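You operate a simulated robot arm through the tools that you are given. There is no shell and no other tool. Be economical: measure what you need, move in short steps, check, and stop when the job is done.

You are at the controls of a simulated robot arm. One attempt, no reset.

TASK
Seat the ring in the orange nest and oil it once.
Fine: black plunger, with the table locked by the yellow knob; then unlock it and turn that nest back where it stood.
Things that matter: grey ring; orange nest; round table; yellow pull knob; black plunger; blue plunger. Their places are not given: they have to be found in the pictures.

It is judged by the outcome, as a careful person would: the job done as asked, and still so three seconds after it is handed in. It fails if anything else is knocked over, pushed out of place, dropped, spilled or broken.

THE ROBOT
A 7-joint arm with a two-finger parallel gripper, fixed in place. Base frame: the origin is at the foot of the arm, x ahead of it, y to its left, z up. Units: cm, degrees, N and s.
Its first joint turns from -66.0 to 66.0 degrees. Payload 2.5 kg.
The tool frame sits at the grasp point between the pads (the TCP): z along the fingers, y along the line on which they close. The tips reach 2.3 cm beyond it. The gripper opens to 9.4 cm. The fingers are 3.8 cm wide and 1 cm thick; the gripper's body (5.4 by 9.6 cm) begins 3.9 cm behind the TCP.
Orientation is that of the tool frame in the base frame, as a unit quaternion [w, x, y, z]. With the fingers straight down and closing along the base's y, the tool's x points along the base's -x, its y along +y and its z along -z.

THE INTERFACE
- The arm moves only by the tool arm_command. Its argument "plan" is a list of rows, each an object of numbers (a shift or turn left out is 0, a gripper value left out holds the last): "hand": the closure in counts, from 0 (fully open) to 255 (shut); "x", "y", "z": the shift along the base's x, y, z in cm; "wx", "wy", "wz": the turn, a rotation vector about the base's x, y, z in degrees. In form: [{"hand": .., "x": .., "y": .., "z": .., "wx": .., "wy": .., "wz": ..}, ...]. A call has 1 to 12 rows; each row is the pose to reach, as a shift and turn from the pose commanded when the call began. Rows are played at 5 a second. More than 5 cm and 8.6 degrees between two rows, or a gripper value outside its range, and nothing of the call is played. Where a pose cannot be reached the arm comes as near as it can. A force on the tool above 40 N (or 10 N above the force at the start of the call, whichever is more), or a blocked arm, ends the call early, and 0.2 s more pass. Each finger travels about 10.8 cm/s and halts on what it meets, pressing with about 36 N; the grip force reading is that of the motor and also rises with nothing between the fingers. The clock runs only during rows and for 0.2 s after the last one: add rows that repeat a pose to give the fingers time. The reply holds the time, the measured pose of the TCP, the force on the tool along the base axes, the opening and the grip force, in the units named above and with some noise.
- Cameras (640 x 400 px; columns grow to the right, rows downward): "scene" is fixed at [12.71, -41.19, 55.16]; the picture's right is [0.76, -0.65, 0.00], its down [-0.33, -0.39, -0.86] and it looks along [0.56, 0.65, -0.51] (base axes); focal length 244 px, centre (320, 200). "wrist" rides on the gripper at [-3.9, 0, -4.4] in the tool frame; the picture's right is [0.00, -1.00, 0.00], its down [0.97, 0.00, -0.24] and it looks along [0.24, 0.00, 0.97] (tool axes); focal length 218 px, centre (320, 200).
- camera(camera): a new picture of that camera. The clock stands still meanwhile.
- measure_at(camera, pixels): for up to 12 pixels [column, row] of the newest picture of that camera ("zoom" is the newest enlarged one), the place [x, y, z] in the base frame of the surface seen there, good to about 0.3 cm. The clock stands still meanwhile.
- enlarge(camera, box): a new picture of the part [left, top, right, bottom] of that camera's present view, enlarged. The clock stands still meanwhile.
- job_done(): hands the job in; it is judged then, once.

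Keep the steps short. Do not move on a guess: measure, check each grasp and each placing, and mend mistakes. In all there are 80 turns and 34 pictures (those below and enlarged ones count). Leave the gripper open and the arm clear of the work at the hand-in unless told otherwise, and finish with a single line.

The tools are called after "Emit:" by a JSON object that holds its "name" and its "arguments". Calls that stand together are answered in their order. arm_command: Moves the arm, as the interface text tells. Its arguments: {"type":"object","properties":{"plan":{"type":"array"}},"required":["plan"]} The other tools are called the same way: camera (camera) takes a picture; measure_at (camera, pixels) gives the place of the surface under pixels of a picture; enlarge (camera, box) takes an enlarged picture of a part of a camera's view; job_done () hands the job in.

At the start:

```text
clock: 0.0
ee_pos: [43.5, -11.22, 37.88]
ee_rot: [0.0, 0.0, 1.0, 0.001]
force: [-0.7, 0.0, 0.1]
grip_width: 9.41
grip_force: 0.0
```

scene: 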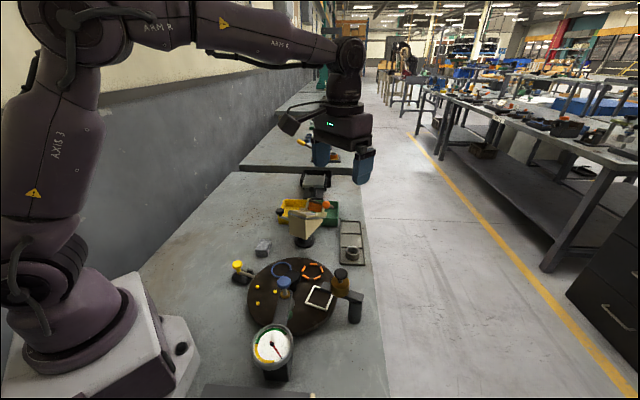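
wrist: 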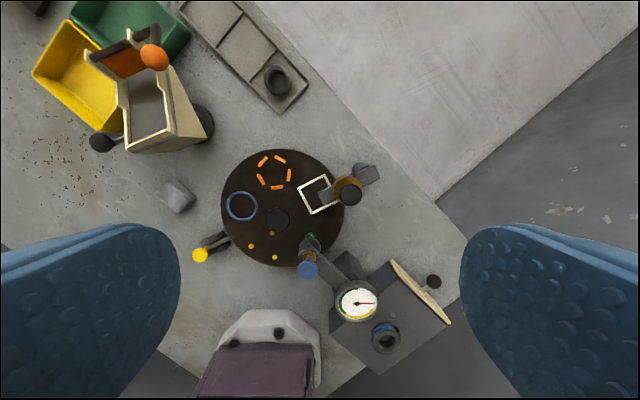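

I see a round dark table with a blue ring, orange marks, white square and yellow dots on it, and plungers and a knob around it. I'll enlarge both views and look closer.

Emit:
{"name": "enlarge", "arguments": {"camera": "wrist", "box": [160, 60, 480, 380]}}

Emit:
{"name": "measure_at", "arguments": {"camera": "wrist", "pixels": [[200, 255], [220, 240], [308, 268], [310, 240], [347, 192], [366, 174], [275, 172], [242, 206], [277, 82], [278, 220], [313, 196], [180, 195]]}}

Emit:
{"name": "enlarge", "arguments": {"camera": "scene", "box": [210, 210, 390, 380]}}

```text
1.25 times, centred on (320, 220) of wrist
```

zoom: 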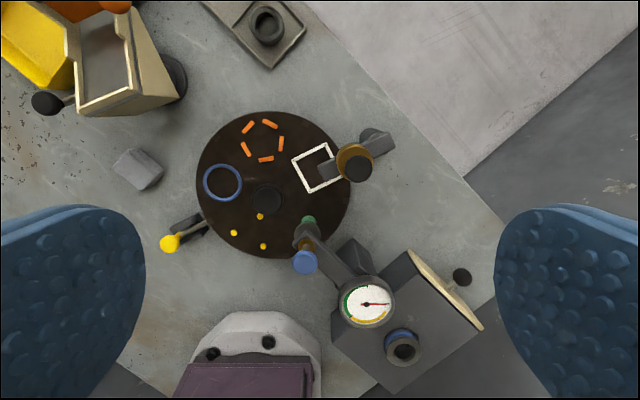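

```text
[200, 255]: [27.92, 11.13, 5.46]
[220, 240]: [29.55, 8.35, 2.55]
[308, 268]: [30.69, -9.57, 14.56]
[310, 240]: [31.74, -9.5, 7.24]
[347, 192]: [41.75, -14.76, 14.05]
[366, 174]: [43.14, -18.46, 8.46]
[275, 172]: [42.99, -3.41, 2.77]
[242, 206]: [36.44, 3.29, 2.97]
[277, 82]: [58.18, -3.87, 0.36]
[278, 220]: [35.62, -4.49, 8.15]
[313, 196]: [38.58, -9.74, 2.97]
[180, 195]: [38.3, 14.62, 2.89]
```

```text
2.35 times, centred on (300, 295) of scene
```

zoom: 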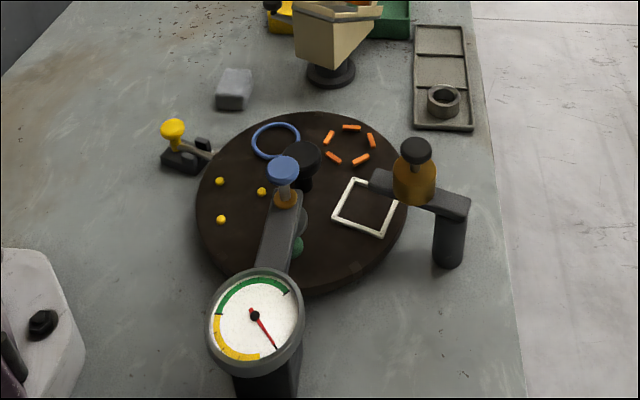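

The table's centre is near (36,-4.5), with its top at about z=2.8. The oiler with the black plunger stands at (41.7,-14.8), the blue plunger at (30.7,-9.6), the yellow knob at (27.9,11.1), and the ring in the tray at (58,-4). I'll move lower over the table for a closer look.

Emit:
{"name": "arm_command", "arguments": {"plan": [{"x": -1, "y": 2, "z": -3.5}, {"x": -2, "y": 4, "z": -7}, {"x": -3, "y": 6, "z": -10}, {"x": -3.5, "y": 6.2, "z": -13.5}, {"x": -3.5, "y": 6.2, "z": -13.5}]}}

Emit:
{"name": "camera", "arguments": {"camera": "wrist"}}

```text
clock: 1.2
ee_pos: [39.93, -5.06, 24.35]
ee_rot: [-0.001, 0.0, 1.0, -0.001]
force: [-0.3, -0.1, 0.8]
grip_width: 9.39
grip_force: 0.0
```

```text
29 pictures are left
```

wrist: 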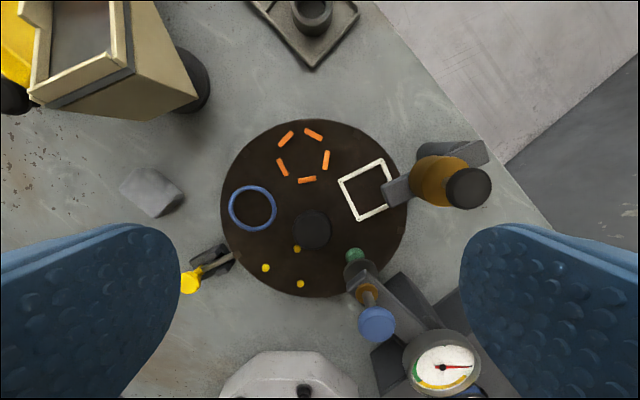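

Emit:
{"name": "measure_at", "arguments": {"camera": "wrist", "pixels": [[303, 157], [365, 189], [253, 208], [283, 267], [312, 228], [222, 205], [407, 205], [315, 120], [305, 297], [395, 192], [470, 188], [312, 12]]}}

Emit:
{"name": "enlarge", "arguments": {"camera": "wrist", "box": [170, 220, 250, 310]}}

Emit:
{"name": "enlarge", "arguments": {"camera": "wrist", "box": [250, 110, 410, 250]}}

Emit:
{"name": "enlarge", "arguments": {"camera": "scene", "box": [220, 245, 300, 305]}}

```text
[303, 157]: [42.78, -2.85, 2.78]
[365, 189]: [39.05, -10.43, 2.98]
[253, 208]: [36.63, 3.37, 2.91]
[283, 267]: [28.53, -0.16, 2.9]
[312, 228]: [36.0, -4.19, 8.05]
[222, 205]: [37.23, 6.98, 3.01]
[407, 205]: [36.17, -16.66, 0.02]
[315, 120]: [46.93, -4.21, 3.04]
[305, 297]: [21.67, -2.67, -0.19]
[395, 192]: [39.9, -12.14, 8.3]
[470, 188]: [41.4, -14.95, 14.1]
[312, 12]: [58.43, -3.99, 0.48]
```

```text
4.44 times, centred on (210, 265) of wrist
```

zoom: 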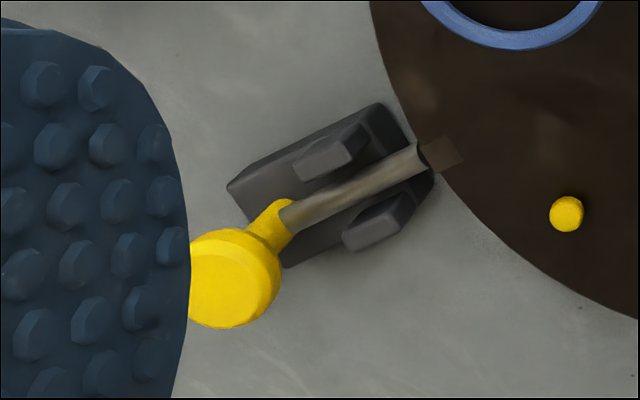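

```text
2.86 times, centred on (330, 180) of wrist
```

zoom: 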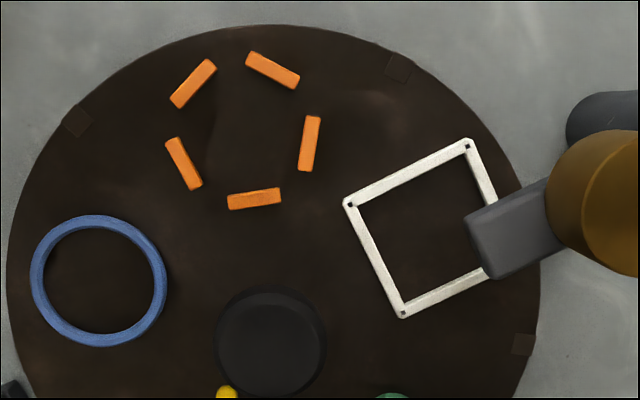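

```text
6.67 times, centred on (260, 275) of scene
```

zoom: 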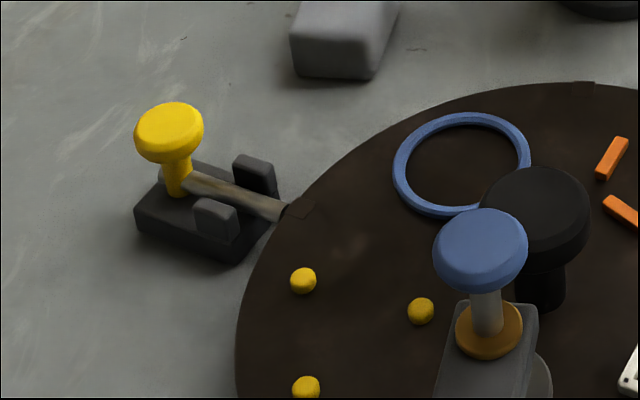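

Orange nest: centre (42.8,-2.9). The table turns about (36,-4.2), with a black centre knob topping out at z≈8. The white square is under the oiler spout now, and there are five stations 72° apart, so orange has to turn -72°. The bolt tip stops at the rim with the notch empty, so the table looks unlocked. Next I'll go over the ring.

Emit:
{"name": "arm_command", "arguments": {"plan": [{"x": 4}, {"x": 8}, {"x": 12, "y": 0.5}, {"x": 16, "y": 1}, {"x": 18, "y": 1}, {"x": 18, "y": 1}]}}

Emit:
{"name": "camera", "arguments": {"camera": "wrist"}}

```text
clock: 2.6
ee_pos: [57.94, -4.1, 24.26]
ee_rot: [-0.001, 0.0, 1.0, 0.0]
force: [0.2, 1.2, -0.6]
grip_width: 9.39
grip_force: 0.1
```

```text
25 pictures are left
```

wrist: 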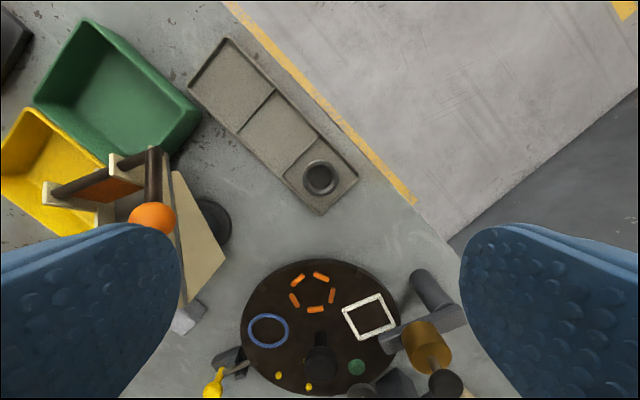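

The ring is at about (320,178). I'll measure its rim, bore and the tray, plus the bin and hopper heights near the fingers.

Emit:
{"name": "measure_at", "arguments": {"camera": "wrist", "pixels": [[320, 179], [305, 180], [337, 180], [320, 163], [320, 194], [300, 172], [345, 190], [320, 207], [153, 216], [200, 240], [295, 178], [352, 178]]}}

Emit:
{"name": "enlarge", "arguments": {"camera": "wrist", "box": [270, 140, 370, 220]}}

```text
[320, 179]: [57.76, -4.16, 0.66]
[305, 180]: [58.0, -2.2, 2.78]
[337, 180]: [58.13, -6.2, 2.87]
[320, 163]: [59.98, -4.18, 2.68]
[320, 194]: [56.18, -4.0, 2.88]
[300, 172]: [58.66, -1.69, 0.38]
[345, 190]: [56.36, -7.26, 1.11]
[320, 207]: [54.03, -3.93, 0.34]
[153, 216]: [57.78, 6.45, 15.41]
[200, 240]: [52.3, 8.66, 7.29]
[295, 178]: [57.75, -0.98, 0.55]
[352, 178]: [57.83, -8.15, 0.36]
```

```text
5.00 times, centred on (320, 180) of wrist
```

zoom: 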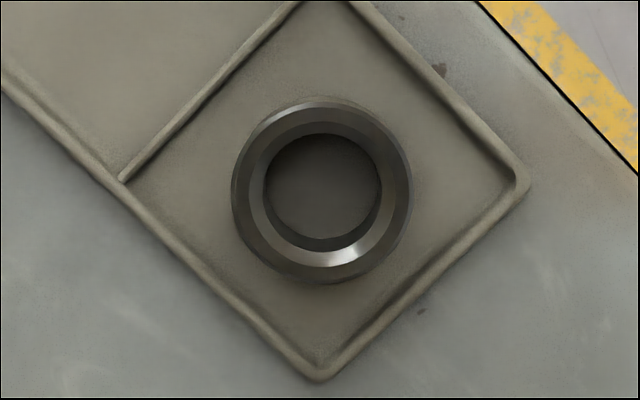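

The ring is centred at (58.05,-4.17), about 4.3 cm across, from z≈0.45 to 2.85. The hopper's orange ball at (57.8,6.45,15.4) would be within a centimetre of the gripper body, so I'll turn the tool -90° while still high to keep the narrow side towards it.

Emit:
{"name": "arm_command", "arguments": {"plan": [{"wz": -8.2}, {"wz": -16.4}, {"wz": -24.6}, {"wz": -32.8}, {"wz": -41}, {"wz": -49.2}, {"wz": -57.4}, {"wz": -65.6}, {"wz": -73.8}, {"wz": -82}, {"wz": -90}, {"wz": -90, "x": 0.1, "y": -0.07}]}}

```text
clock: 5.2
ee_pos: [58.24, -4.07, 24.26]
ee_rot: [0.0, 0.708, 0.707, 0.0]
force: [0.1, 0.1, -0.9]
grip_width: 9.39
grip_force: 0.1
```

The turn is done. I'll descend to z≈9 and check alignment.

Emit:
{"name": "arm_command", "arguments": {"plan": [{"z": -4}, {"z": -8}, {"z": -12}, {"z": -15}, {"z": -15}]}}

Emit:
{"name": "camera", "arguments": {"camera": "wrist"}}

```text
clock: 6.4
ee_pos: [58.1, -4.06, 9.42]
ee_rot: [0.0, 0.707, 0.707, 0.0]
force: [-0.3, -0.3, -0.5]
grip_width: 9.41
grip_force: 0.1
```

```text
23 pictures are left
```

wrist: 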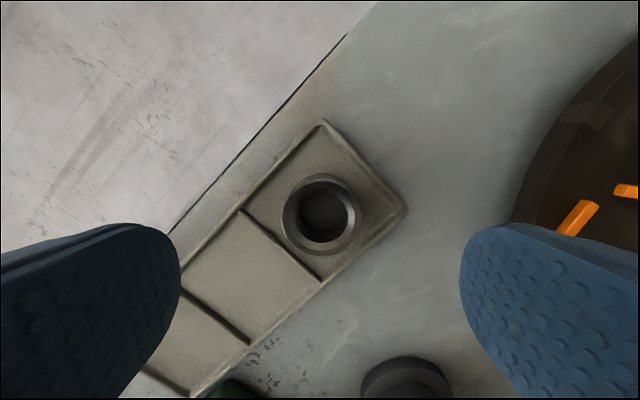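

Emit:
{"name": "measure_at", "arguments": {"camera": "wrist", "pixels": [[288, 213], [354, 213], [321, 178], [321, 248], [321, 213], [325, 126], [402, 210], [575, 217], [365, 190]]}}

```text
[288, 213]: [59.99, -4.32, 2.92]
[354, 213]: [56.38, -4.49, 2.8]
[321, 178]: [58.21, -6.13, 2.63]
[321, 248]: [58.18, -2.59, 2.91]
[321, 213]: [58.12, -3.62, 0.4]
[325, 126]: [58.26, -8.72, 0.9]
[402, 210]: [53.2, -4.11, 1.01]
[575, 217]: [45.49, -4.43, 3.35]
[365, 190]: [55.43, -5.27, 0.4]
```

The ring centre reads about (58.15,-4.3) and the tray wall top is about 1.0. I'll descend to TCP z≈3.6, so the tips sit at 1.3, then close in two stages.

Emit:
{"name": "arm_command", "arguments": {"plan": [{"y": -0.15, "z": -3}, {"y": -0.15, "z": -5.8}, {"y": -0.15, "z": -5.8}, {"y": -0.15, "z": -5.8, "hand": 105}, {"y": -0.15, "z": -5.8, "hand": 105}, {"y": -0.15, "z": -5.8, "hand": 255}, {"y": -0.15, "z": -5.8, "hand": 255}, {"y": -0.15, "z": -5.8, "hand": 255}]}}

```text
clock: 8.2
ee_pos: [58.08, -4.2, 3.66]
ee_rot: [0.0, 0.707, 0.708, 0.0]
force: [0.9, 0.4, 0.4]
grip_width: 4.27
grip_force: 35.5
```

The grip stopped at 4.27 cm, which fits the ring. Now I'll lift it straight up and check.

Emit:
{"name": "arm_command", "arguments": {"plan": [{"z": 2}, {"z": 6}, {"z": 10}, {"z": 14}, {"z": 18}, {"z": 20}, {"z": 20}]}}

Emit:
{"name": "camera", "arguments": {"camera": "wrist"}}

```text
clock: 9.8
ee_pos: [58.03, -4.28, 23.66]
ee_rot: [0.0, 0.707, 0.707, 0.0]
force: [-0.3, 0.2, -2.2]
grip_width: 4.27
grip_force: 36.0
```

```text
22 pictures are left
```

wrist: 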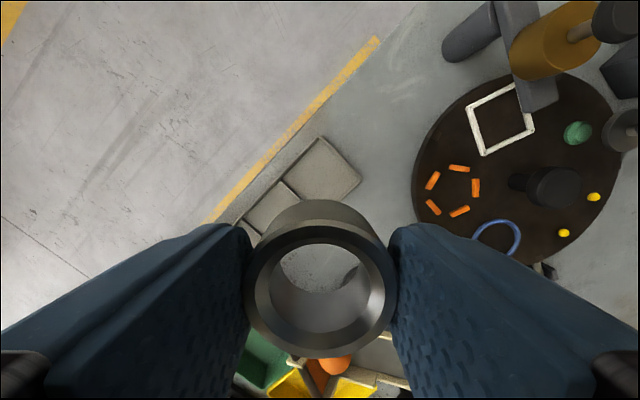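

The ring is held level, with its bottom about 3.15 cm below the TCP. I'll go back toward the table, turning to 0°, and stop short of the nest so the camera can see it ahead.

Emit:
{"name": "arm_command", "arguments": {"plan": [{"x": -2, "wz": 8.2}, {"x": -4, "wz": 16.4}, {"x": -6, "wz": 24.6}, {"x": -8, "wz": 32.8}, {"x": -10, "wz": 41}, {"x": -12, "wz": 49.2}, {"x": -14, "wz": 57.4}, {"x": -16, "wz": 65.6}, {"x": -18, "wz": 73.8}, {"x": -20, "wz": 82}, {"x": -21, "y": 1.2, "wz": 90, "z": -2}, {"x": -21, "y": 1.2, "wz": 90, "z": -5}]}}

Emit:
{"name": "camera", "arguments": {"camera": "wrist"}}

```text
clock: 12.4
ee_pos: [37.12, -2.99, 18.37]
ee_rot: [0.0, -0.002, 1.0, 0.0]
force: [-0.1, 0.0, -2.1]
grip_width: 4.27
grip_force: 36.3
```

```text
21 pictures are left
```

wrist: 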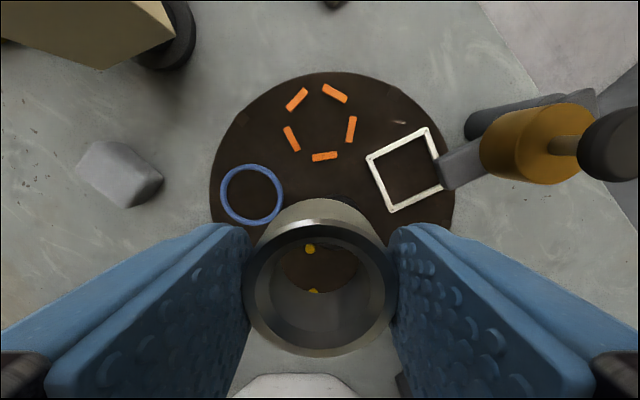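

Emit:
{"name": "measure_at", "arguments": {"camera": "wrist", "pixels": [[297, 99], [335, 93], [351, 129], [324, 156], [291, 138], [320, 122], [290, 91], [307, 90], [286, 129], [296, 150], [337, 154]]}}

Emit:
{"name": "enlarge", "arguments": {"camera": "wrist", "box": [270, 70, 370, 170]}}

```text
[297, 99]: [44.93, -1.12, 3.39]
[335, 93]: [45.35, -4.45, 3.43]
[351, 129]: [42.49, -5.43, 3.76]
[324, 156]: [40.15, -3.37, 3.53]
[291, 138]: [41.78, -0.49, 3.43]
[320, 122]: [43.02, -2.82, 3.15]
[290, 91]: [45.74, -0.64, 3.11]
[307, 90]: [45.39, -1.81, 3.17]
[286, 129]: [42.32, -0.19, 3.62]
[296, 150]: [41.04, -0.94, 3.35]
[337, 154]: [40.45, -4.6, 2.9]
```

```text
4.00 times, centred on (320, 120) of wrist
```

zoom: 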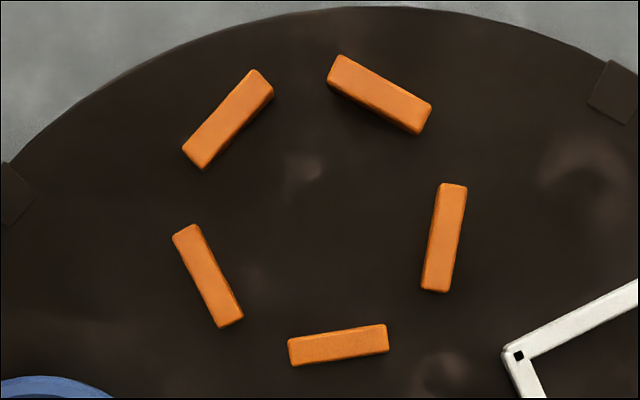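

The nest centre averages to (42.9,-3.0) and the bar tops are about z=3.45. I'll move over it and come down to just above the bars (TCP≈7.3), then check.

Emit:
{"name": "arm_command", "arguments": {"plan": [{"x": 3, "y": 0.02}, {"x": 5.72, "y": 0.02}, {"x": 5.72, "y": 0.02, "z": -4}, {"x": 5.72, "y": 0.02, "z": -8}, {"x": 5.72, "y": 0.02, "z": -11}, {"x": 5.72, "y": 0.02, "z": -11}]}}

Emit:
{"name": "enlarge", "arguments": {"camera": "wrist", "box": [220, 140, 420, 370]}}

Emit:
{"name": "enlarge", "arguments": {"camera": "scene", "box": [260, 220, 370, 320]}}

```text
clock: 13.8
ee_pos: [42.81, -3.08, 7.41]
ee_rot: [-0.001, 0.0, 1.0, 0.0]
force: [0.0, -0.4, -1.7]
grip_width: 4.28
grip_force: 36.0
```

```text
1.74 times, centred on (320, 255) of wrist
```

zoom: 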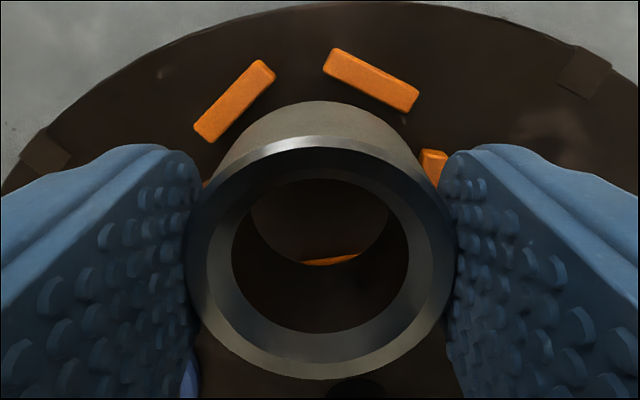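

```text
4.00 times, centred on (315, 270) of scene
```

zoom: 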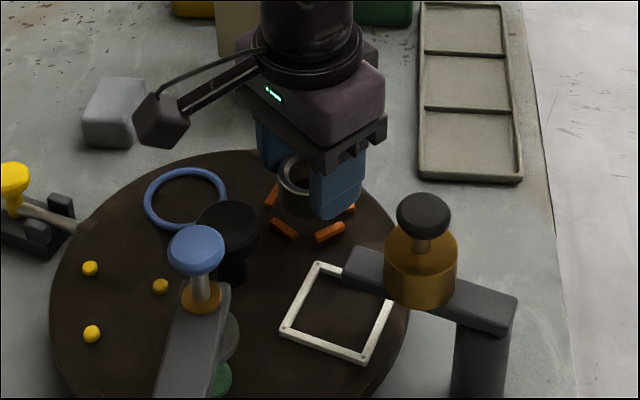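

There's a box on a bracket on the gripper's side, at zoom (165,120). I need its position for later clearances. The ring looks lined up with the bars.

Emit:
{"name": "measure_at", "arguments": {"camera": "zoom", "pixels": [[140, 120], [180, 125], [165, 100], [140, 140], [185, 145], [230, 75], [200, 100], [330, 205], [300, 175], [285, 230], [330, 233], [320, 120]]}}

```text
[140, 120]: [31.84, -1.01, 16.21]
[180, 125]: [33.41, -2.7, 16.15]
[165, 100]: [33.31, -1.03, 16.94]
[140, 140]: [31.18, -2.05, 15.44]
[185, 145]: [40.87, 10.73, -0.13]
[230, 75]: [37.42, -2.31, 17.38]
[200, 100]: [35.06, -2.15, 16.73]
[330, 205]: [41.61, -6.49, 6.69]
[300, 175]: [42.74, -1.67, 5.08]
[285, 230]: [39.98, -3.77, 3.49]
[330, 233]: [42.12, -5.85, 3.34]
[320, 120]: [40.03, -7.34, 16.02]
```

The box hangs at about tool +x 9–11.6 cm and z≥TCP+7.7, so I'll have to keep it off the gauge side. Now I'll lower the ring in small steps, watching the force.

Emit:
{"name": "arm_command", "arguments": {"plan": [{"x": 0.05, "z": -0.4}, {"x": 0.05, "z": -0.7}, {"x": 0.05, "z": -1.0}, {"x": 0.05, "z": -1.2}, {"x": 0.05, "z": -1.2}]}}

Emit:
{"name": "enlarge", "arguments": {"camera": "scene", "box": [300, 245, 360, 285]}}

```text
clock: 15.0
ee_pos: [42.88, -3.13, 6.37]
ee_rot: [-0.001, -0.001, 1.0, 0.0]
force: [0.1, -0.5, -1.5]
grip_width: 4.27
grip_force: 35.9
```

```text
10.00 times, centred on (330, 265) of scene
```

zoom: 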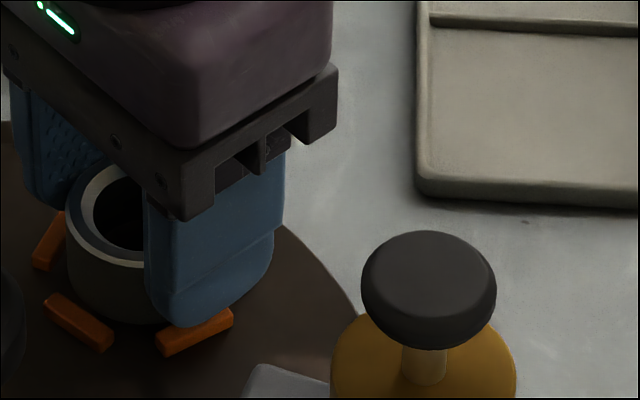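

It's going inside the bars with no contact force yet. I'll continue down in 0.1 steps.

Emit:
{"name": "arm_command", "arguments": {"plan": [{"z": -0.1}, {"z": -0.2}, {"z": -0.3}, {"z": -0.3}]}}

```text
clock: 16.0
ee_pos: [42.95, -3.07, 6.03]
ee_rot: [0.0, 0.0, 1.0, 0.0]
force: [-4.0, -0.3, 11.4]
grip_width: 4.28
grip_force: 35.8
```

Contact at TCP 6.03 is the expected seating height. I'll release gently and lift a little.

Emit:
{"name": "arm_command", "arguments": {"plan": [{"z": 0.05, "hand": 110}, {"z": 0.05, "hand": 85}, {"z": 0.05, "hand": 85}, {"z": 3, "hand": 85}, {"z": 7, "hand": 85}, {"z": 11, "hand": 85}, {"z": 11, "hand": 85}]}}

Emit:
{"name": "enlarge", "arguments": {"camera": "wrist", "box": [220, 120, 420, 320]}}

```text
clock: 17.6
ee_pos: [42.83, -3.31, 17.11]
ee_rot: [0.0, -0.001, 1.0, 0.0]
force: [0.9, 0.7, -0.8]
grip_width: 6.3
grip_force: 0.1
```

```text
2.00 times, centred on (320, 220) of wrist
```

zoom: 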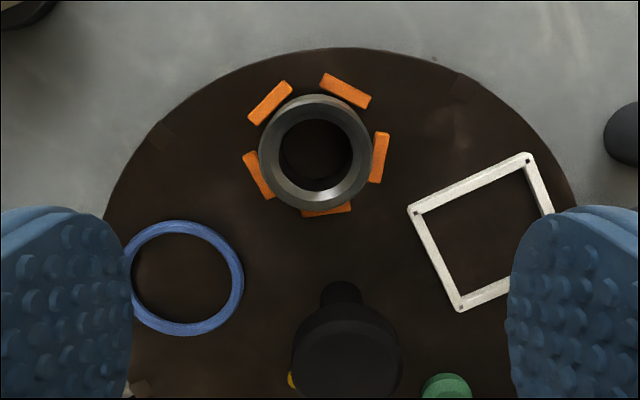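

The ring sits inside the five bars. I'll check that it's level, and measure the knob too.

Emit:
{"name": "measure_at", "arguments": {"camera": "zoom", "pixels": [[315, 100], [315, 203], [265, 150], [365, 155], [350, 345], [300, 345], [398, 345], [345, 310], [345, 380], [342, 290], [535, 160], [440, 385]]}}

```text
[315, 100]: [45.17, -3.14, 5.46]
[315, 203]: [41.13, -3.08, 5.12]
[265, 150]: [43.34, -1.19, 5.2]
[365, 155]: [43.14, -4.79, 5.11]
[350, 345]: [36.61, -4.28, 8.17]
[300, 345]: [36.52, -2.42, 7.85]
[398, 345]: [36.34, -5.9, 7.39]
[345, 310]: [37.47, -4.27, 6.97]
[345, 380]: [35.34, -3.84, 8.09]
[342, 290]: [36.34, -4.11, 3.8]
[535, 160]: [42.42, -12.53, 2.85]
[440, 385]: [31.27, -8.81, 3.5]
```

The ring is level with its top at z≈5.2. Next is turning the table with the centre knob. The gripper corners and the box sweep close to the blue plunger and gauge, so I'll measure those first.

Emit:
{"name": "enlarge", "arguments": {"camera": "scene", "box": [240, 255, 380, 375]}}

```text
3.33 times, centred on (310, 315) of scene
```

zoom: 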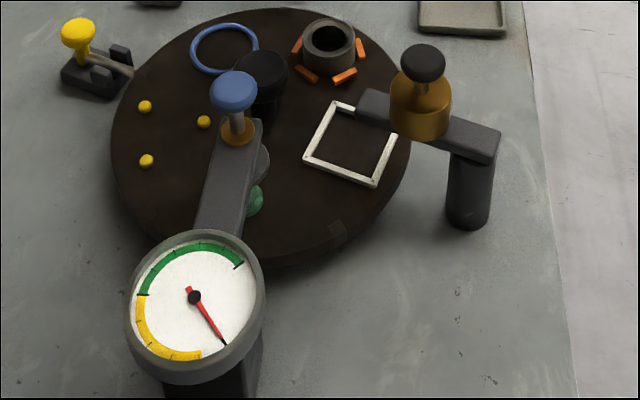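

Emit:
{"name": "measure_at", "arguments": {"camera": "zoom", "pixels": [[233, 85], [214, 92], [254, 92], [233, 75], [200, 290], [200, 238], [258, 270], [135, 290], [424, 55], [405, 60], [443, 60], [424, 48]]}}

Emit:
{"name": "measure_at", "arguments": {"camera": "zoom", "pixels": [[375, 105], [470, 135], [262, 65], [235, 150], [77, 30], [85, 58], [125, 70], [95, 75], [75, 72], [420, 110]]}}

```text
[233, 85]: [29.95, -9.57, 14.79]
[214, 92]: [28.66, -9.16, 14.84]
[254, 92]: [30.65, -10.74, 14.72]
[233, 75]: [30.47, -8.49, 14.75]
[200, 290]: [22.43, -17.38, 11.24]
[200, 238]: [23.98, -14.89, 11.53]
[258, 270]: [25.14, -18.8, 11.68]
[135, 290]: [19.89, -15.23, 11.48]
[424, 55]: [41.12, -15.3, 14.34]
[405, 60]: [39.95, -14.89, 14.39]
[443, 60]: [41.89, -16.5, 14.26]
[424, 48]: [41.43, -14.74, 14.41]
```

```text
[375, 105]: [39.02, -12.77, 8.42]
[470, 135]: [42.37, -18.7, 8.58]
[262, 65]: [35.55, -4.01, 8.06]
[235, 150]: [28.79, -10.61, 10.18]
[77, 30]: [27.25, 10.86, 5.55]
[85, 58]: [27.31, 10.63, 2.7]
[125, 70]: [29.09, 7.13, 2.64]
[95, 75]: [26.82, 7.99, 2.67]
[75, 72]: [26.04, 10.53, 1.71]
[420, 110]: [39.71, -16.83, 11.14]
```

The blue plunger head's inner edge is over 6.5 cm from the table axis and the gauge tops out at 11.7. Turning the tool from 0° to -72° keeps everything clear. I'll move over the centre knob at (36.1,-4.15) and descend around it.

Emit:
{"name": "arm_command", "arguments": {"plan": [{"x": -3.5, "y": -0.5}, {"x": -6.7, "y": -1.05}, {"x": -6.7, "y": -1.05}, {"x": -6.7, "y": -1.05, "z": -4}, {"x": -6.7, "y": -1.05, "z": -7.5}, {"x": -6.7, "y": -1.05, "z": -9.8}, {"x": -6.7, "y": -1.05, "z": -9.8}]}}

Emit:
{"name": "camera", "arguments": {"camera": "wrist"}}

```text
clock: 19.2
ee_pos: [36.09, -4.21, 7.11]
ee_rot: [0.0, -0.001, 1.0, 0.001]
force: [-0.4, -0.1, 0.3]
grip_width: 6.27
grip_force: 0.1
```

```text
14 pictures are left
```

wrist: 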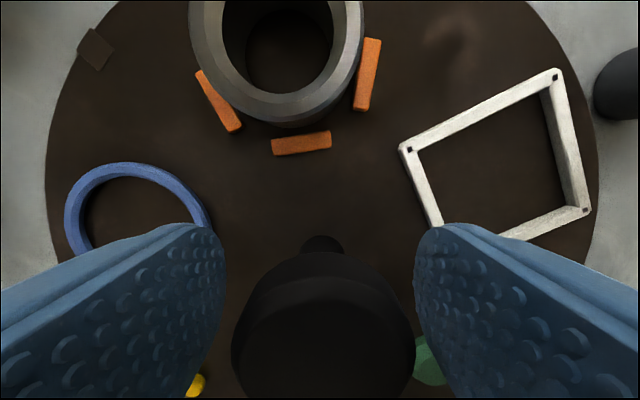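

The knob is centred between the fingers. I'll close on it.

Emit:
{"name": "arm_command", "arguments": {"plan": [{"hand": 140}, {"hand": 255}, {"hand": 255}, {"hand": 255}]}}

```text
clock: 20.2
ee_pos: [36.09, -4.2, 7.17]
ee_rot: [0.001, 0.0, 1.0, -0.002]
force: [0.4, -8.7, -7.3]
grip_width: 4.13
grip_force: 45.1
```

It's gripped at 4.13 cm with a small side load. I'll try a small turn of -7° to see whether the table moves freely.

Emit:
{"name": "arm_command", "arguments": {"plan": [{"wz": -3.5}, {"wz": -7}, {"wz": -7}]}}

Emit:
{"name": "camera", "arguments": {"camera": "wrist"}}

```text
clock: 21.0
ee_pos: [36.09, -4.31, 7.15]
ee_rot: [0.001, 0.063, 0.998, -0.001]
force: [-4.9, -21.0, -6.1]
grip_width: 4.11
grip_force: 44.7
```

```text
13 pictures are left
```

wrist: 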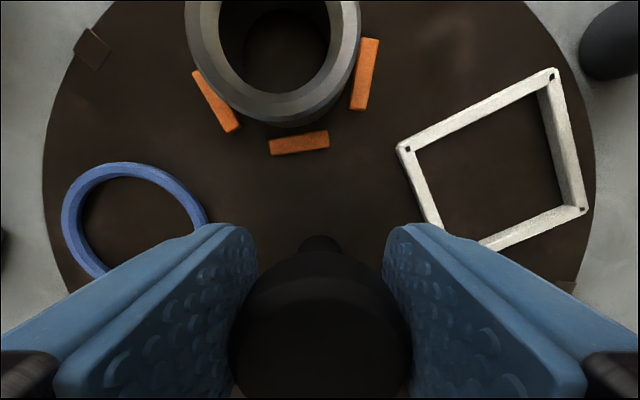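

The table turns with the hand, so it's unlocked. The side force of -21 N in y says the true axis lies a bit toward -y, so I'll correct by -0.15 and read again.

Emit:
{"name": "arm_command", "arguments": {"plan": [{"y": -0.08}, {"y": -0.16, "x": -0.03}, {"y": -0.16, "x": -0.03}]}}

```text
clock: 21.8
ee_pos: [36.07, -4.29, 7.28]
ee_rot: [0.0, 0.061, 0.998, 0.0]
force: [0.9, -13.8, -7.9]
grip_width: 4.15
grip_force: 45.4
```

Emit:
{"name": "arm_command", "arguments": {"plan": [{"y": -0.12}, {"y": -0.25}, {"y": -0.25}]}}

```text
clock: 22.6
ee_pos: [36.09, -4.37, 7.17]
ee_rot: [-0.001, 0.059, 0.998, 0.001]
force: [-8.4, 7.6, -5.6]
grip_width: 4.13
grip_force: 45.3
```

The forces are small now. I'll continue turning in steps of 4°.

Emit:
{"name": "arm_command", "arguments": {"plan": [{"wz": -4, "y": 0.06}, {"wz": -8, "y": 0.06}, {"wz": -12, "y": 0.06}, {"wz": -16, "y": 0.06}, {"wz": -20, "y": 0.06}, {"wz": -20, "y": 0.06}]}}

```text
clock: 24.0
ee_pos: [36.03, -4.72, 7.27]
ee_rot: [-0.002, 0.234, 0.972, -0.001]
force: [-14.3, -5.3, 5.7]
grip_width: 4.11
grip_force: 45.7
```

Turned to 27° with mild forces. I'll continue with a small x relief.

Emit:
{"name": "arm_command", "arguments": {"plan": [{"wz": -4, "x": -0.1}, {"wz": -8, "x": -0.12}, {"wz": -12, "x": -0.12}, {"wz": -16, "x": -0.12}, {"wz": -20, "x": -0.12}, {"wz": -20, "x": -0.12}]}}

Emit:
{"name": "camera", "arguments": {"camera": "wrist"}}

```text
clock: 25.4
ee_pos: [35.99, -4.92, 7.2]
ee_rot: [-0.001, 0.402, 0.916, -0.002]
force: [-23.7, -27.0, 3.9]
grip_width: 4.15
grip_force: 44.7
```

```text
12 pictures are left
```

wrist: 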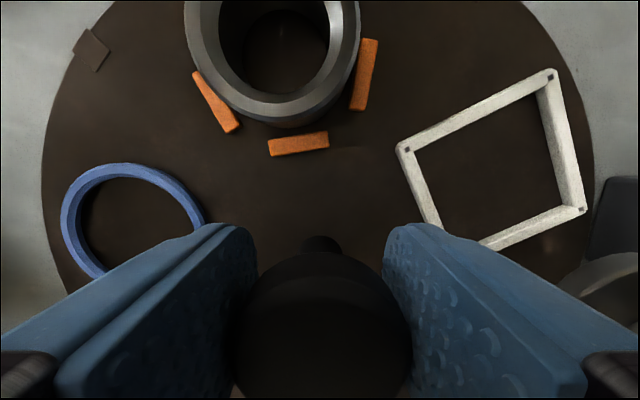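

The hand is being drawn along an arc. That fits a knob about 0.95 cm off the table axis, which I put at (35.2,-4.3) from the rim extents. I'll follow that arc to the full 72° (25° more).

Emit:
{"name": "arm_command", "arguments": {"plan": [{"x": -0.05, "y": -0.25}, {"x": -0.1, "y": -0.45, "wz": -3}, {"x": -0.15, "y": -0.5, "wz": -7}, {"x": -0.2, "y": -0.55, "wz": -11}, {"x": -0.26, "y": -0.6, "wz": -15}, {"x": -0.32, "y": -0.63, "wz": -19}, {"x": -0.38, "y": -0.66, "wz": -23}, {"x": -0.41, "y": -0.67, "wz": -25}, {"x": -0.41, "y": -0.67, "wz": -25}]}}

Emit:
{"name": "enlarge", "arguments": {"camera": "scene", "box": [225, 240, 375, 340]}}

```text
clock: 27.4
ee_pos: [35.67, -5.09, 7.32]
ee_rot: [-0.001, 0.587, 0.81, 0.001]
force: [-14.9, 17.3, 2.6]
grip_width: 4.13
grip_force: 45.0
```

```text
4.00 times, centred on (300, 290) of scene
```

zoom: 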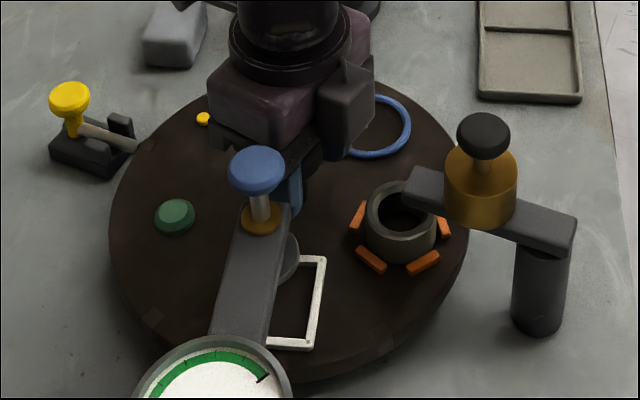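

The turn reads 71.9° and the ring is now under the oiler spout. I'll release the knob and lift clear.

Emit:
{"name": "arm_command", "arguments": {"plan": [{"x": -0.08, "y": 0.1}, {"x": -0.08, "y": 0.1, "hand": 140}, {"x": -0.08, "y": 0.1, "hand": 85}, {"x": -0.08, "y": 0.1}, {"x": -0.08, "y": 0.1, "z": 4}, {"x": -0.08, "y": 0.1, "z": 8}, {"x": -0.08, "y": 0.1, "z": 12}, {"x": -0.08, "y": 0.1, "z": 12}]}}

```text
clock: 29.2
ee_pos: [35.45, -5.08, 19.27]
ee_rot: [-0.001, 0.588, 0.809, 0.0]
force: [-0.7, 0.4, 0.3]
grip_width: 6.28
grip_force: 0.1
```

Next I'll go above the yellow knob, with θ→-62°.

Emit:
{"name": "arm_command", "arguments": {"plan": [{"x": -2, "y": 4, "wz": 2.5}, {"x": -4, "y": 8, "wz": 5}, {"x": -6, "y": 12, "wz": 7.5}, {"x": -8.2, "y": 15.9, "wz": 10}, {"x": -8.2, "y": 15.9, "z": -4, "wz": 10}, {"x": -8.2, "y": 15.9, "z": -7, "wz": 10}, {"x": -8.2, "y": 15.9, "z": -7, "wz": 10}]}}

Emit:
{"name": "camera", "arguments": {"camera": "wrist"}}

```text
clock: 30.8
ee_pos: [27.36, 10.79, 12.22]
ee_rot: [0.001, 0.515, 0.857, 0.0]
force: [-1.0, -0.8, 0.0]
grip_width: 6.27
grip_force: 0.1
```

```text
10 pictures are left
```

wrist: 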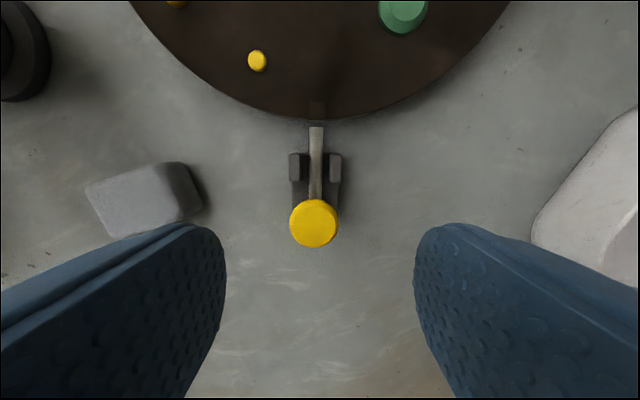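

A fresh notch at (316,108) lines up with the bolt at (316,127–200), and there's a small gap, so it's unlocked. I'll measure the knob head, bolt tip and notch.

Emit:
{"name": "measure_at", "arguments": {"camera": "wrist", "pixels": [[313, 222], [293, 222], [334, 222], [313, 204], [313, 240], [316, 130], [316, 112], [316, 103], [316, 165], [297, 165], [335, 165], [316, 119]]}}

Emit:
{"name": "enlarge", "arguments": {"camera": "wrist", "box": [270, 80, 370, 250]}}

```text
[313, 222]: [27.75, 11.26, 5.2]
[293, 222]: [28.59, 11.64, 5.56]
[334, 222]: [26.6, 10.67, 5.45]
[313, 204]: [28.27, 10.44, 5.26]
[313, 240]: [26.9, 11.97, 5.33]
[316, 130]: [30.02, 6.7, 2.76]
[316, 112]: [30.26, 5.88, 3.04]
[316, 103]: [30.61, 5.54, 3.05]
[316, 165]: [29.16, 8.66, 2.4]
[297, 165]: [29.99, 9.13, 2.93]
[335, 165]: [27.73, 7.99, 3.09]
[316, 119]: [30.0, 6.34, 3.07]
```

```text
2.35 times, centred on (320, 165) of wrist
```

zoom: 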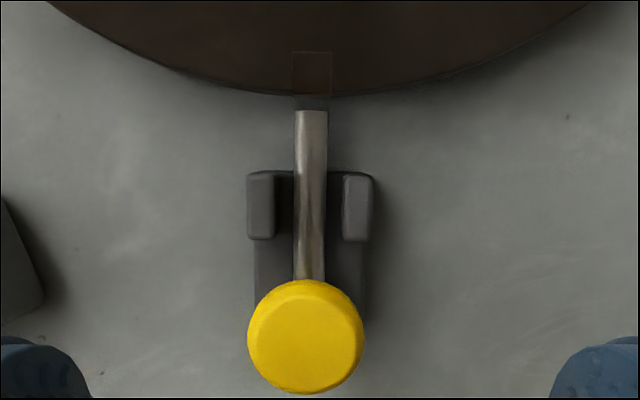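

The knob centre is (27.6,11.2) with its head top at z≈5.4, and the stroke to fill the notch is about 1.4 cm along (0.47,-0.88). I'll grip the head with tips at z≈3.5, above the guide posts at 3.0.

Emit:
{"name": "arm_command", "arguments": {"plan": [{"x": 0.25, "y": 0.4}, {"x": 0.25, "y": 0.4, "z": -3.5}, {"x": 0.25, "y": 0.4, "z": -6.4}, {"x": 0.25, "y": 0.4, "z": -6.4}, {"x": 0.25, "y": 0.4, "z": -6.4, "hand": 165}, {"x": 0.25, "y": 0.4, "z": -6.4, "hand": 255}, {"x": 0.25, "y": 0.4, "z": -6.4, "hand": 255}, {"x": 0.25, "y": 0.4, "z": -6.4, "hand": 255}]}}

```text
clock: 32.6
ee_pos: [27.51, 11.12, 5.9]
ee_rot: [-0.001, 0.515, 0.857, -0.001]
force: [-5.8, -2.9, -5.1]
grip_width: 2.71
grip_force: 45.3
```

Gripped at 2.71 cm. I'll push the bolt toward the table in steps.

Emit:
{"name": "arm_command", "arguments": {"plan": [{"x": 0.14, "y": -0.27}, {"x": 0.28, "y": -0.53}, {"x": 0.42, "y": -0.8}, {"x": 0.56, "y": -1.06}, {"x": 0.56, "y": -1.06}]}}

```text
clock: 33.8
ee_pos: [28.01, 10.16, 5.73]
ee_rot: [-0.001, 0.514, 0.858, -0.002]
force: [-11.3, -6.8, -6.8]
grip_width: 2.72
grip_force: 45.0
```

It's moving easily, about 1.1 cm so far. I'll continue until it stops.

Emit:
{"name": "arm_command", "arguments": {"plan": [{"x": 0.09, "y": -0.18}, {"x": 0.19, "y": -0.35}, {"x": 0.28, "y": -0.53}, {"x": 0.28, "y": -0.53}]}}

Emit:
{"name": "enlarge", "arguments": {"camera": "wrist", "box": [240, 60, 400, 260]}}

```text
clock: 34.8
ee_pos: [28.19, 9.88, 5.76]
ee_rot: [-0.005, 0.512, 0.859, -0.001]
force: [-22.6, 21.4, -5.1]
grip_width: 2.7
grip_force: 45.1
```

```text
2.00 times, centred on (320, 160) of wrist
```

zoom: 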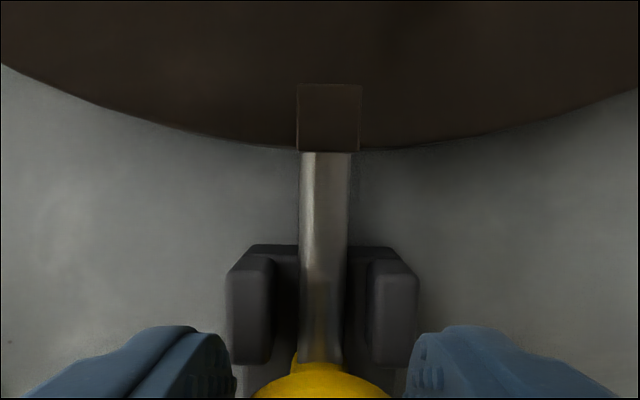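

The bolt moved 1.41 cm and hit a firm stop (29 N). The gap has closed and the tip is about 1 cm into the notch, so the table is locked. I'll relax, release and lift.

Emit:
{"name": "arm_command", "arguments": {"plan": [{"x": -0.08, "y": 0.16}, {"x": -0.08, "y": 0.16, "hand": 185}, {"x": -0.08, "y": 0.16, "hand": 120}, {"x": -0.08, "y": 0.16}, {"x": -0.08, "y": 0.16, "z": 4}, {"x": -0.08, "y": 0.16, "z": 8}, {"x": -0.08, "y": 0.16, "z": 12}, {"x": -0.08, "y": 0.16, "z": 12}]}}

Emit:
{"name": "enlarge", "arguments": {"camera": "scene", "box": [225, 240, 375, 340]}}

```text
clock: 36.6
ee_pos: [28.39, 9.75, 17.84]
ee_rot: [0.001, 0.515, 0.857, 0.001]
force: [-0.3, 0.9, -0.2]
grip_width: 4.96
grip_force: 0.0
```

```text
4.00 times, centred on (300, 290) of scene
```

zoom: 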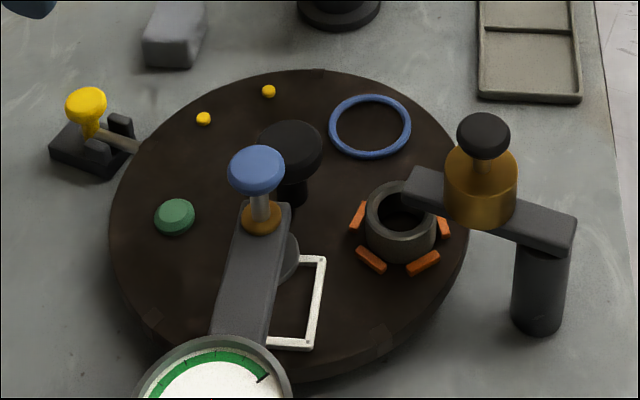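

The table is locked and the ring is under the spout. Next I'll travel high to hover over the black plunger near (41.2,-15.2).

Emit:
{"name": "arm_command", "arguments": {"plan": [{"z": 3}, {"x": 2, "y": -4, "z": 4}, {"x": 4, "y": -8, "z": 4}, {"x": 6, "y": -12, "z": 4}, {"x": 8, "y": -16, "z": 4}, {"x": 10, "y": -20, "z": 4}, {"x": 12, "y": -23.5, "z": 4}, {"x": 12.8, "y": -25, "z": 4}, {"x": 12.8, "y": -25, "z": 4}]}}

Emit:
{"name": "camera", "arguments": {"camera": "wrist"}}

```text
clock: 38.6
ee_pos: [41.19, -15.15, 21.72]
ee_rot: [0.0, 0.515, 0.857, 0.0]
force: [-0.1, 0.0, -0.2]
grip_width: 4.95
grip_force: 0.1
```

```text
6 pictures are left
```

wrist: 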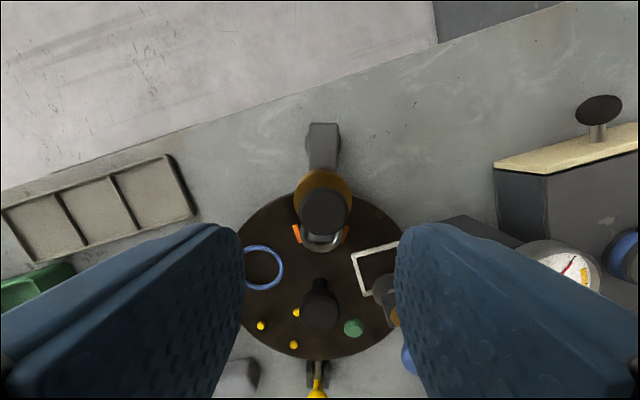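

Emit:
{"name": "measure_at", "arguments": {"camera": "wrist", "pixels": [[324, 212], [304, 212], [344, 212], [324, 194], [324, 229], [314, 212], [334, 212]]}}

```text
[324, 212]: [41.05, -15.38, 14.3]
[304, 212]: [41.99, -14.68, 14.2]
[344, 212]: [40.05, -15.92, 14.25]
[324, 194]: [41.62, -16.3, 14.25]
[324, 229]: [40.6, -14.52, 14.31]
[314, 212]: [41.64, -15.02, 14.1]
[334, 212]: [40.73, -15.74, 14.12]
```

The plunger head is at (41.05,-15.38) with its top at z 14.25. I'll close the fingers, centre them and come down to just above it.

Emit:
{"name": "arm_command", "arguments": {"plan": [{"x": -0.13, "y": -0.25, "hand": 255}, {"x": -0.13, "y": -0.25}, {"x": -0.13, "y": -0.25}, {"x": -0.13, "y": -0.25, "z": -2.5}, {"x": -0.13, "y": -0.25, "z": -4.6}, {"x": -0.13, "y": -0.25, "z": -4.6}]}}

```text
clock: 40.0
ee_pos: [41.05, -15.46, 17.16]
ee_rot: [0.0, 0.514, 0.858, 0.0]
force: [0.6, 0.3, -0.2]
grip_width: 0.0
grip_force: 35.9
```

The tips are about 0.6 cm above the head. I'll press down step by step and read the force.

Emit:
{"name": "arm_command", "arguments": {"plan": [{"z": -0.3}, {"z": -0.6}, {"z": -0.9}, {"z": -1.1}, {"z": -1.3}, {"z": -1.3}]}}

```text
clock: 41.4
ee_pos: [41.03, -15.45, 15.97]
ee_rot: [0.0, 0.515, 0.857, 0.0]
force: [0.1, -0.4, 1.8]
grip_width: 0.0
grip_force: 36.1
```

Light spring force, with the plunger about 0.6 cm down. I'll keep pressing in the same stroke.

Emit:
{"name": "arm_command", "arguments": {"plan": [{"z": -0.2}, {"z": -0.4}, {"z": -0.6}, {"z": -0.8}, {"z": -0.8}]}}

```text
clock: 42.6
ee_pos: [40.97, -15.39, 15.1]
ee_rot: [-0.001, 0.515, 0.857, 0.0]
force: [1.3, -1.3, 3.4]
grip_width: 0.0
grip_force: 35.9
```

Emit:
{"name": "arm_command", "arguments": {"plan": [{"z": -0.15}, {"z": -0.3}, {"z": -0.45}, {"z": -0.6}, {"z": -0.75}, {"z": -0.75}]}}

```text
clock: 43.5
ee_pos: [40.96, -15.39, 14.99]
ee_rot: [0.002, 0.515, 0.857, 0.0]
force: [-7.7, 3.4, 18.9]
grip_width: 0.0
grip_force: 36.1
stopped in row 4: the force on the tool passed its limit (the readings are from after the stop); the commanded pose is now the measured one
```

A hard stop at about 1.55 cm means a full stroke. I'll lift straight up once and look at the ring.

Emit:
{"name": "arm_command", "arguments": {"plan": [{"z": 0}, {"z": 0.8}, {"z": 1.6}, {"z": 2.5}, {"z": 5}, {"z": 8}, {"z": 8}]}}

Emit:
{"name": "enlarge", "arguments": {"camera": "scene", "box": [290, 255, 370, 315]}}

```text
clock: 45.1
ee_pos: [41.05, -15.34, 22.92]
ee_rot: [0.0, 0.515, 0.857, 0.001]
force: [0.1, -0.2, 0.1]
grip_width: 0.0
grip_force: 36.4
```

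```text
6.67 times, centred on (330, 285) of scene
```

zoom: 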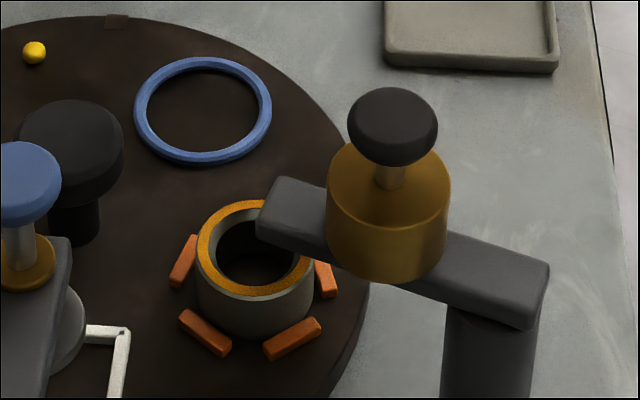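

The ring's top is now amber, so it's oiled, and the plunger is back up. I'll return to the yellow knob, now near (28.22,9.92), opening the hand on the way.

Emit:
{"name": "arm_command", "arguments": {"plan": [{"x": -2, "y": 4, "hand": 120}, {"x": -4, "y": 8}, {"x": -6, "y": 12}, {"x": -8, "y": 16}, {"x": -10, "y": 20}, {"x": -12, "y": 24}, {"x": -12.83, "y": 25.26}, {"x": -12.83, "y": 25.26, "z": -4.5}, {"x": -12.83, "y": 25.26, "z": -9}, {"x": -12.83, "y": 25.26, "z": -9}]}}

Emit:
{"name": "camera", "arguments": {"camera": "wrist"}}

```text
clock: 47.3
ee_pos: [28.1, 9.88, 13.84]
ee_rot: [0.001, 0.515, 0.857, 0.001]
force: [-0.2, -0.6, -0.3]
grip_width: 4.95
grip_force: 0.0
```

```text
4 pictures are left
```

wrist: 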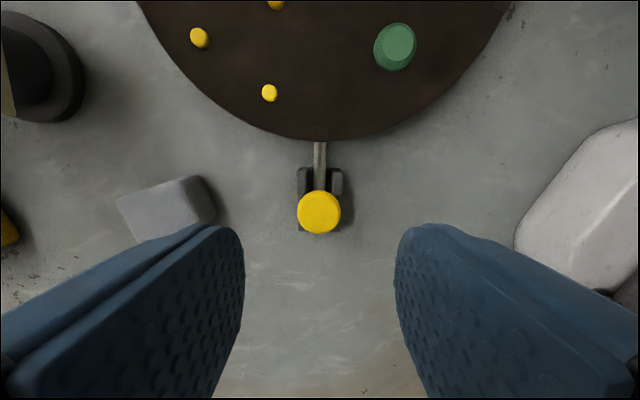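

The bolt is in the rim and the knob is centred under the hand. I'll descend, grip and pull it out 1.4 cm.

Emit:
{"name": "arm_command", "arguments": {"plan": [{"z": -4}, {"z": -8}, {"z": -8}, {"z": -8, "hand": 165}, {"z": -8, "hand": 255}, {"z": -8, "hand": 255}, {"z": -8, "hand": 255}]}}

Emit:
{"name": "arm_command", "arguments": {"plan": [{"x": -0.14, "y": 0.26}, {"x": -0.28, "y": 0.53}, {"x": -0.42, "y": 0.79}, {"x": -0.56, "y": 1.06}, {"x": -0.66, "y": 1.25}, {"x": -0.66, "y": 1.25}]}}

```text
clock: 48.9
ee_pos: [28.07, 9.89, 5.88]
ee_rot: [0.0, 0.515, 0.857, 0.001]
force: [3.1, 2.3, -16.6]
grip_width: 2.76
grip_force: 45.3
```

```text
clock: 50.3
ee_pos: [27.48, 11.05, 5.84]
ee_rot: [0.0, 0.515, 0.857, 0.0]
force: [2.9, 1.4, -11.0]
grip_width: 2.74
grip_force: 44.9
```

It's back almost to its starting point of (27.51,11.12). I'll give a final small pull to the end, then release and lift.

Emit:
{"name": "arm_command", "arguments": {"plan": [{"x": -0.04, "y": 0.07}, {"x": -0.07, "y": 0.14}, {"x": -0.07, "y": 0.14}]}}

Emit:
{"name": "arm_command", "arguments": {"plan": [{"hand": 185}, {"hand": 85}, {"hand": 85}, {"z": 4}, {"z": 8}, {"z": 13}, {"z": 13}]}}

Emit:
{"name": "enlarge", "arguments": {"camera": "wrist", "box": [200, 0, 440, 260]}}

```text
clock: 51.1
ee_pos: [27.6, 11.14, 5.8]
ee_rot: [0.001, 0.516, 0.856, 0.0]
force: [6.0, -10.6, 2.4]
grip_width: 2.7
grip_force: 45.2
```

```text
clock: 52.7
ee_pos: [27.53, 11.24, 18.79]
ee_rot: [0.001, 0.516, 0.857, 0.0]
force: [-0.3, 0.0, 0.4]
grip_width: 6.26
grip_force: 0.0
```

```text
1.54 times, centred on (320, 130) of wrist
```

zoom: 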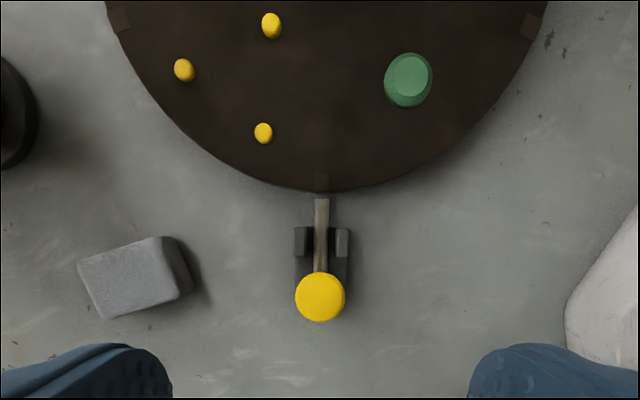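

A gap is visible again, so the table is unlocked. I'll return above the centre knob, now at about (35.57,-5.12), at θ=-72° and descend around it.

Emit:
{"name": "arm_command", "arguments": {"plan": [{"x": 2, "y": -4, "wz": -2.5}, {"x": 4, "y": -8, "wz": -5}, {"x": 6, "y": -12, "wz": -7.5}, {"x": 8.04, "y": -16.3, "wz": -10}, {"x": 8.04, "y": -16.3, "wz": -10}, {"x": 8.04, "y": -16.3, "wz": -10, "z": -4}, {"x": 8.04, "y": -16.3, "wz": -10, "z": -8}, {"x": 8.04, "y": -16.3, "wz": -10, "z": -11.6}, {"x": 8.04, "y": -16.3, "wz": -10, "z": -11.6}]}}

Emit:
{"name": "arm_command", "arguments": {"plan": [{"hand": 140}, {"hand": 255}, {"hand": 255}, {"hand": 255}]}}

```text
clock: 54.7
ee_pos: [35.35, -5.17, 7.21]
ee_rot: [0.001, 0.587, 0.809, 0.0]
force: [0.2, -0.3, 0.2]
grip_width: 6.28
grip_force: 0.1
```

```text
clock: 55.7
ee_pos: [35.55, -5.08, 7.15]
ee_rot: [0.004, 0.587, 0.809, 0.002]
force: [28.5, 8.3, -27.0]
grip_width: 4.12
grip_force: 44.9
```

Gripped, but pulled off-centre by 28 N in x. I'll relieve that first.

Emit:
{"name": "arm_command", "arguments": {"plan": [{"x": 0.15, "y": 0.05}, {"x": 0.3, "y": 0.1}, {"x": 0.3, "y": 0.1}]}}

```text
clock: 56.5
ee_pos: [35.59, -4.95, 7.21]
ee_rot: [-0.001, 0.588, 0.809, -0.001]
force: [-2.1, 4.4, -3.2]
grip_width: 4.15
grip_force: 44.7
```

Forces are near zero. I'll turn back +72° along the arc, first half now.

Emit:
{"name": "arm_command", "arguments": {"plan": [{"wz": 4, "x": 0.06, "y": 0.02}, {"wz": 8, "x": 0.12, "y": 0.05}, {"wz": 12, "x": 0.17, "y": 0.09}, {"wz": 16, "x": 0.22, "y": 0.13}, {"wz": 20, "x": 0.27, "y": 0.17}, {"wz": 24, "x": 0.31, "y": 0.22}, {"wz": 28, "x": 0.35, "y": 0.28}, {"wz": 32, "x": 0.39, "y": 0.33}, {"wz": 36, "x": 0.43, "y": 0.39}, {"wz": 36, "x": 0.43, "y": 0.39}]}}

```text
clock: 58.7
ee_pos: [36.09, -4.75, 7.16]
ee_rot: [-0.002, 0.309, 0.951, -0.001]
force: [-25.2, -16.2, 15.4]
grip_width: 4.09
grip_force: 44.8
```

I'll relieve a little and turn the remaining 36°.

Emit:
{"name": "arm_command", "arguments": {"plan": [{"x": -0.2, "y": -0.12}, {"wz": 4, "x": -0.18, "y": -0.06}, {"wz": 8, "x": -0.16, "y": 0.0}, {"wz": 12, "x": -0.14, "y": 0.06}, {"wz": 16, "x": -0.13, "y": 0.12}, {"wz": 20, "x": -0.12, "y": 0.18}, {"wz": 24, "x": -0.11, "y": 0.25}, {"wz": 28, "x": -0.1, "y": 0.31}, {"wz": 32, "x": -0.1, "y": 0.37}, {"wz": 36, "x": -0.1, "y": 0.43}, {"wz": 36, "x": -0.1, "y": 0.43}]}}

```text
clock: 60.4
ee_pos: [36.22, -4.32, 7.32]
ee_rot: [0.002, 0.089, 0.996, 0.001]
force: [4.0, -1.2, -3.7]
grip_width: 4.13
grip_force: 45.6
stopped in row 8: the force on the tool passed its limit (the readings are from after the stop); the commanded pose is now the measured one
```

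It stopped at -10.2° on a force limit and has relaxed now. I'll do the remaining 10° gently.

Emit:
{"name": "arm_command", "arguments": {"plan": [{"wz": 2, "x": -0.02, "y": 0.03}, {"wz": 4, "x": -0.03, "y": 0.06}, {"wz": 5, "x": -0.03, "y": 0.08}, {"wz": 5, "x": -0.03, "y": 0.08}]}}

```text
clock: 61.4
ee_pos: [36.19, -4.26, 7.14]
ee_rot: [0.003, 0.044, 0.999, 0.0]
force: [9.9, -0.2, -14.8]
grip_width: 4.11
grip_force: 44.8
```

Emit:
{"name": "arm_command", "arguments": {"plan": [{"wz": 2, "x": 0.05, "y": 0.03}, {"wz": 4, "x": 0.05, "y": 0.06}, {"wz": 5.1, "x": 0.05, "y": 0.08}, {"wz": 5.1, "x": 0.05, "y": 0.08}]}}

Emit:
{"name": "camera", "arguments": {"camera": "wrist"}}

```text
clock: 62.4
ee_pos: [36.19, -4.19, 7.28]
ee_rot: [0.002, 0.002, 1.0, 0.0]
force: [4.8, -0.7, -22.9]
grip_width: 4.11
grip_force: 44.8
```

```text
2 pictures are left
```

wrist: 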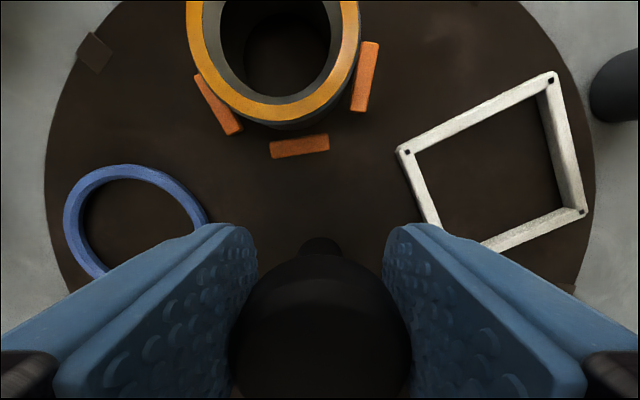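

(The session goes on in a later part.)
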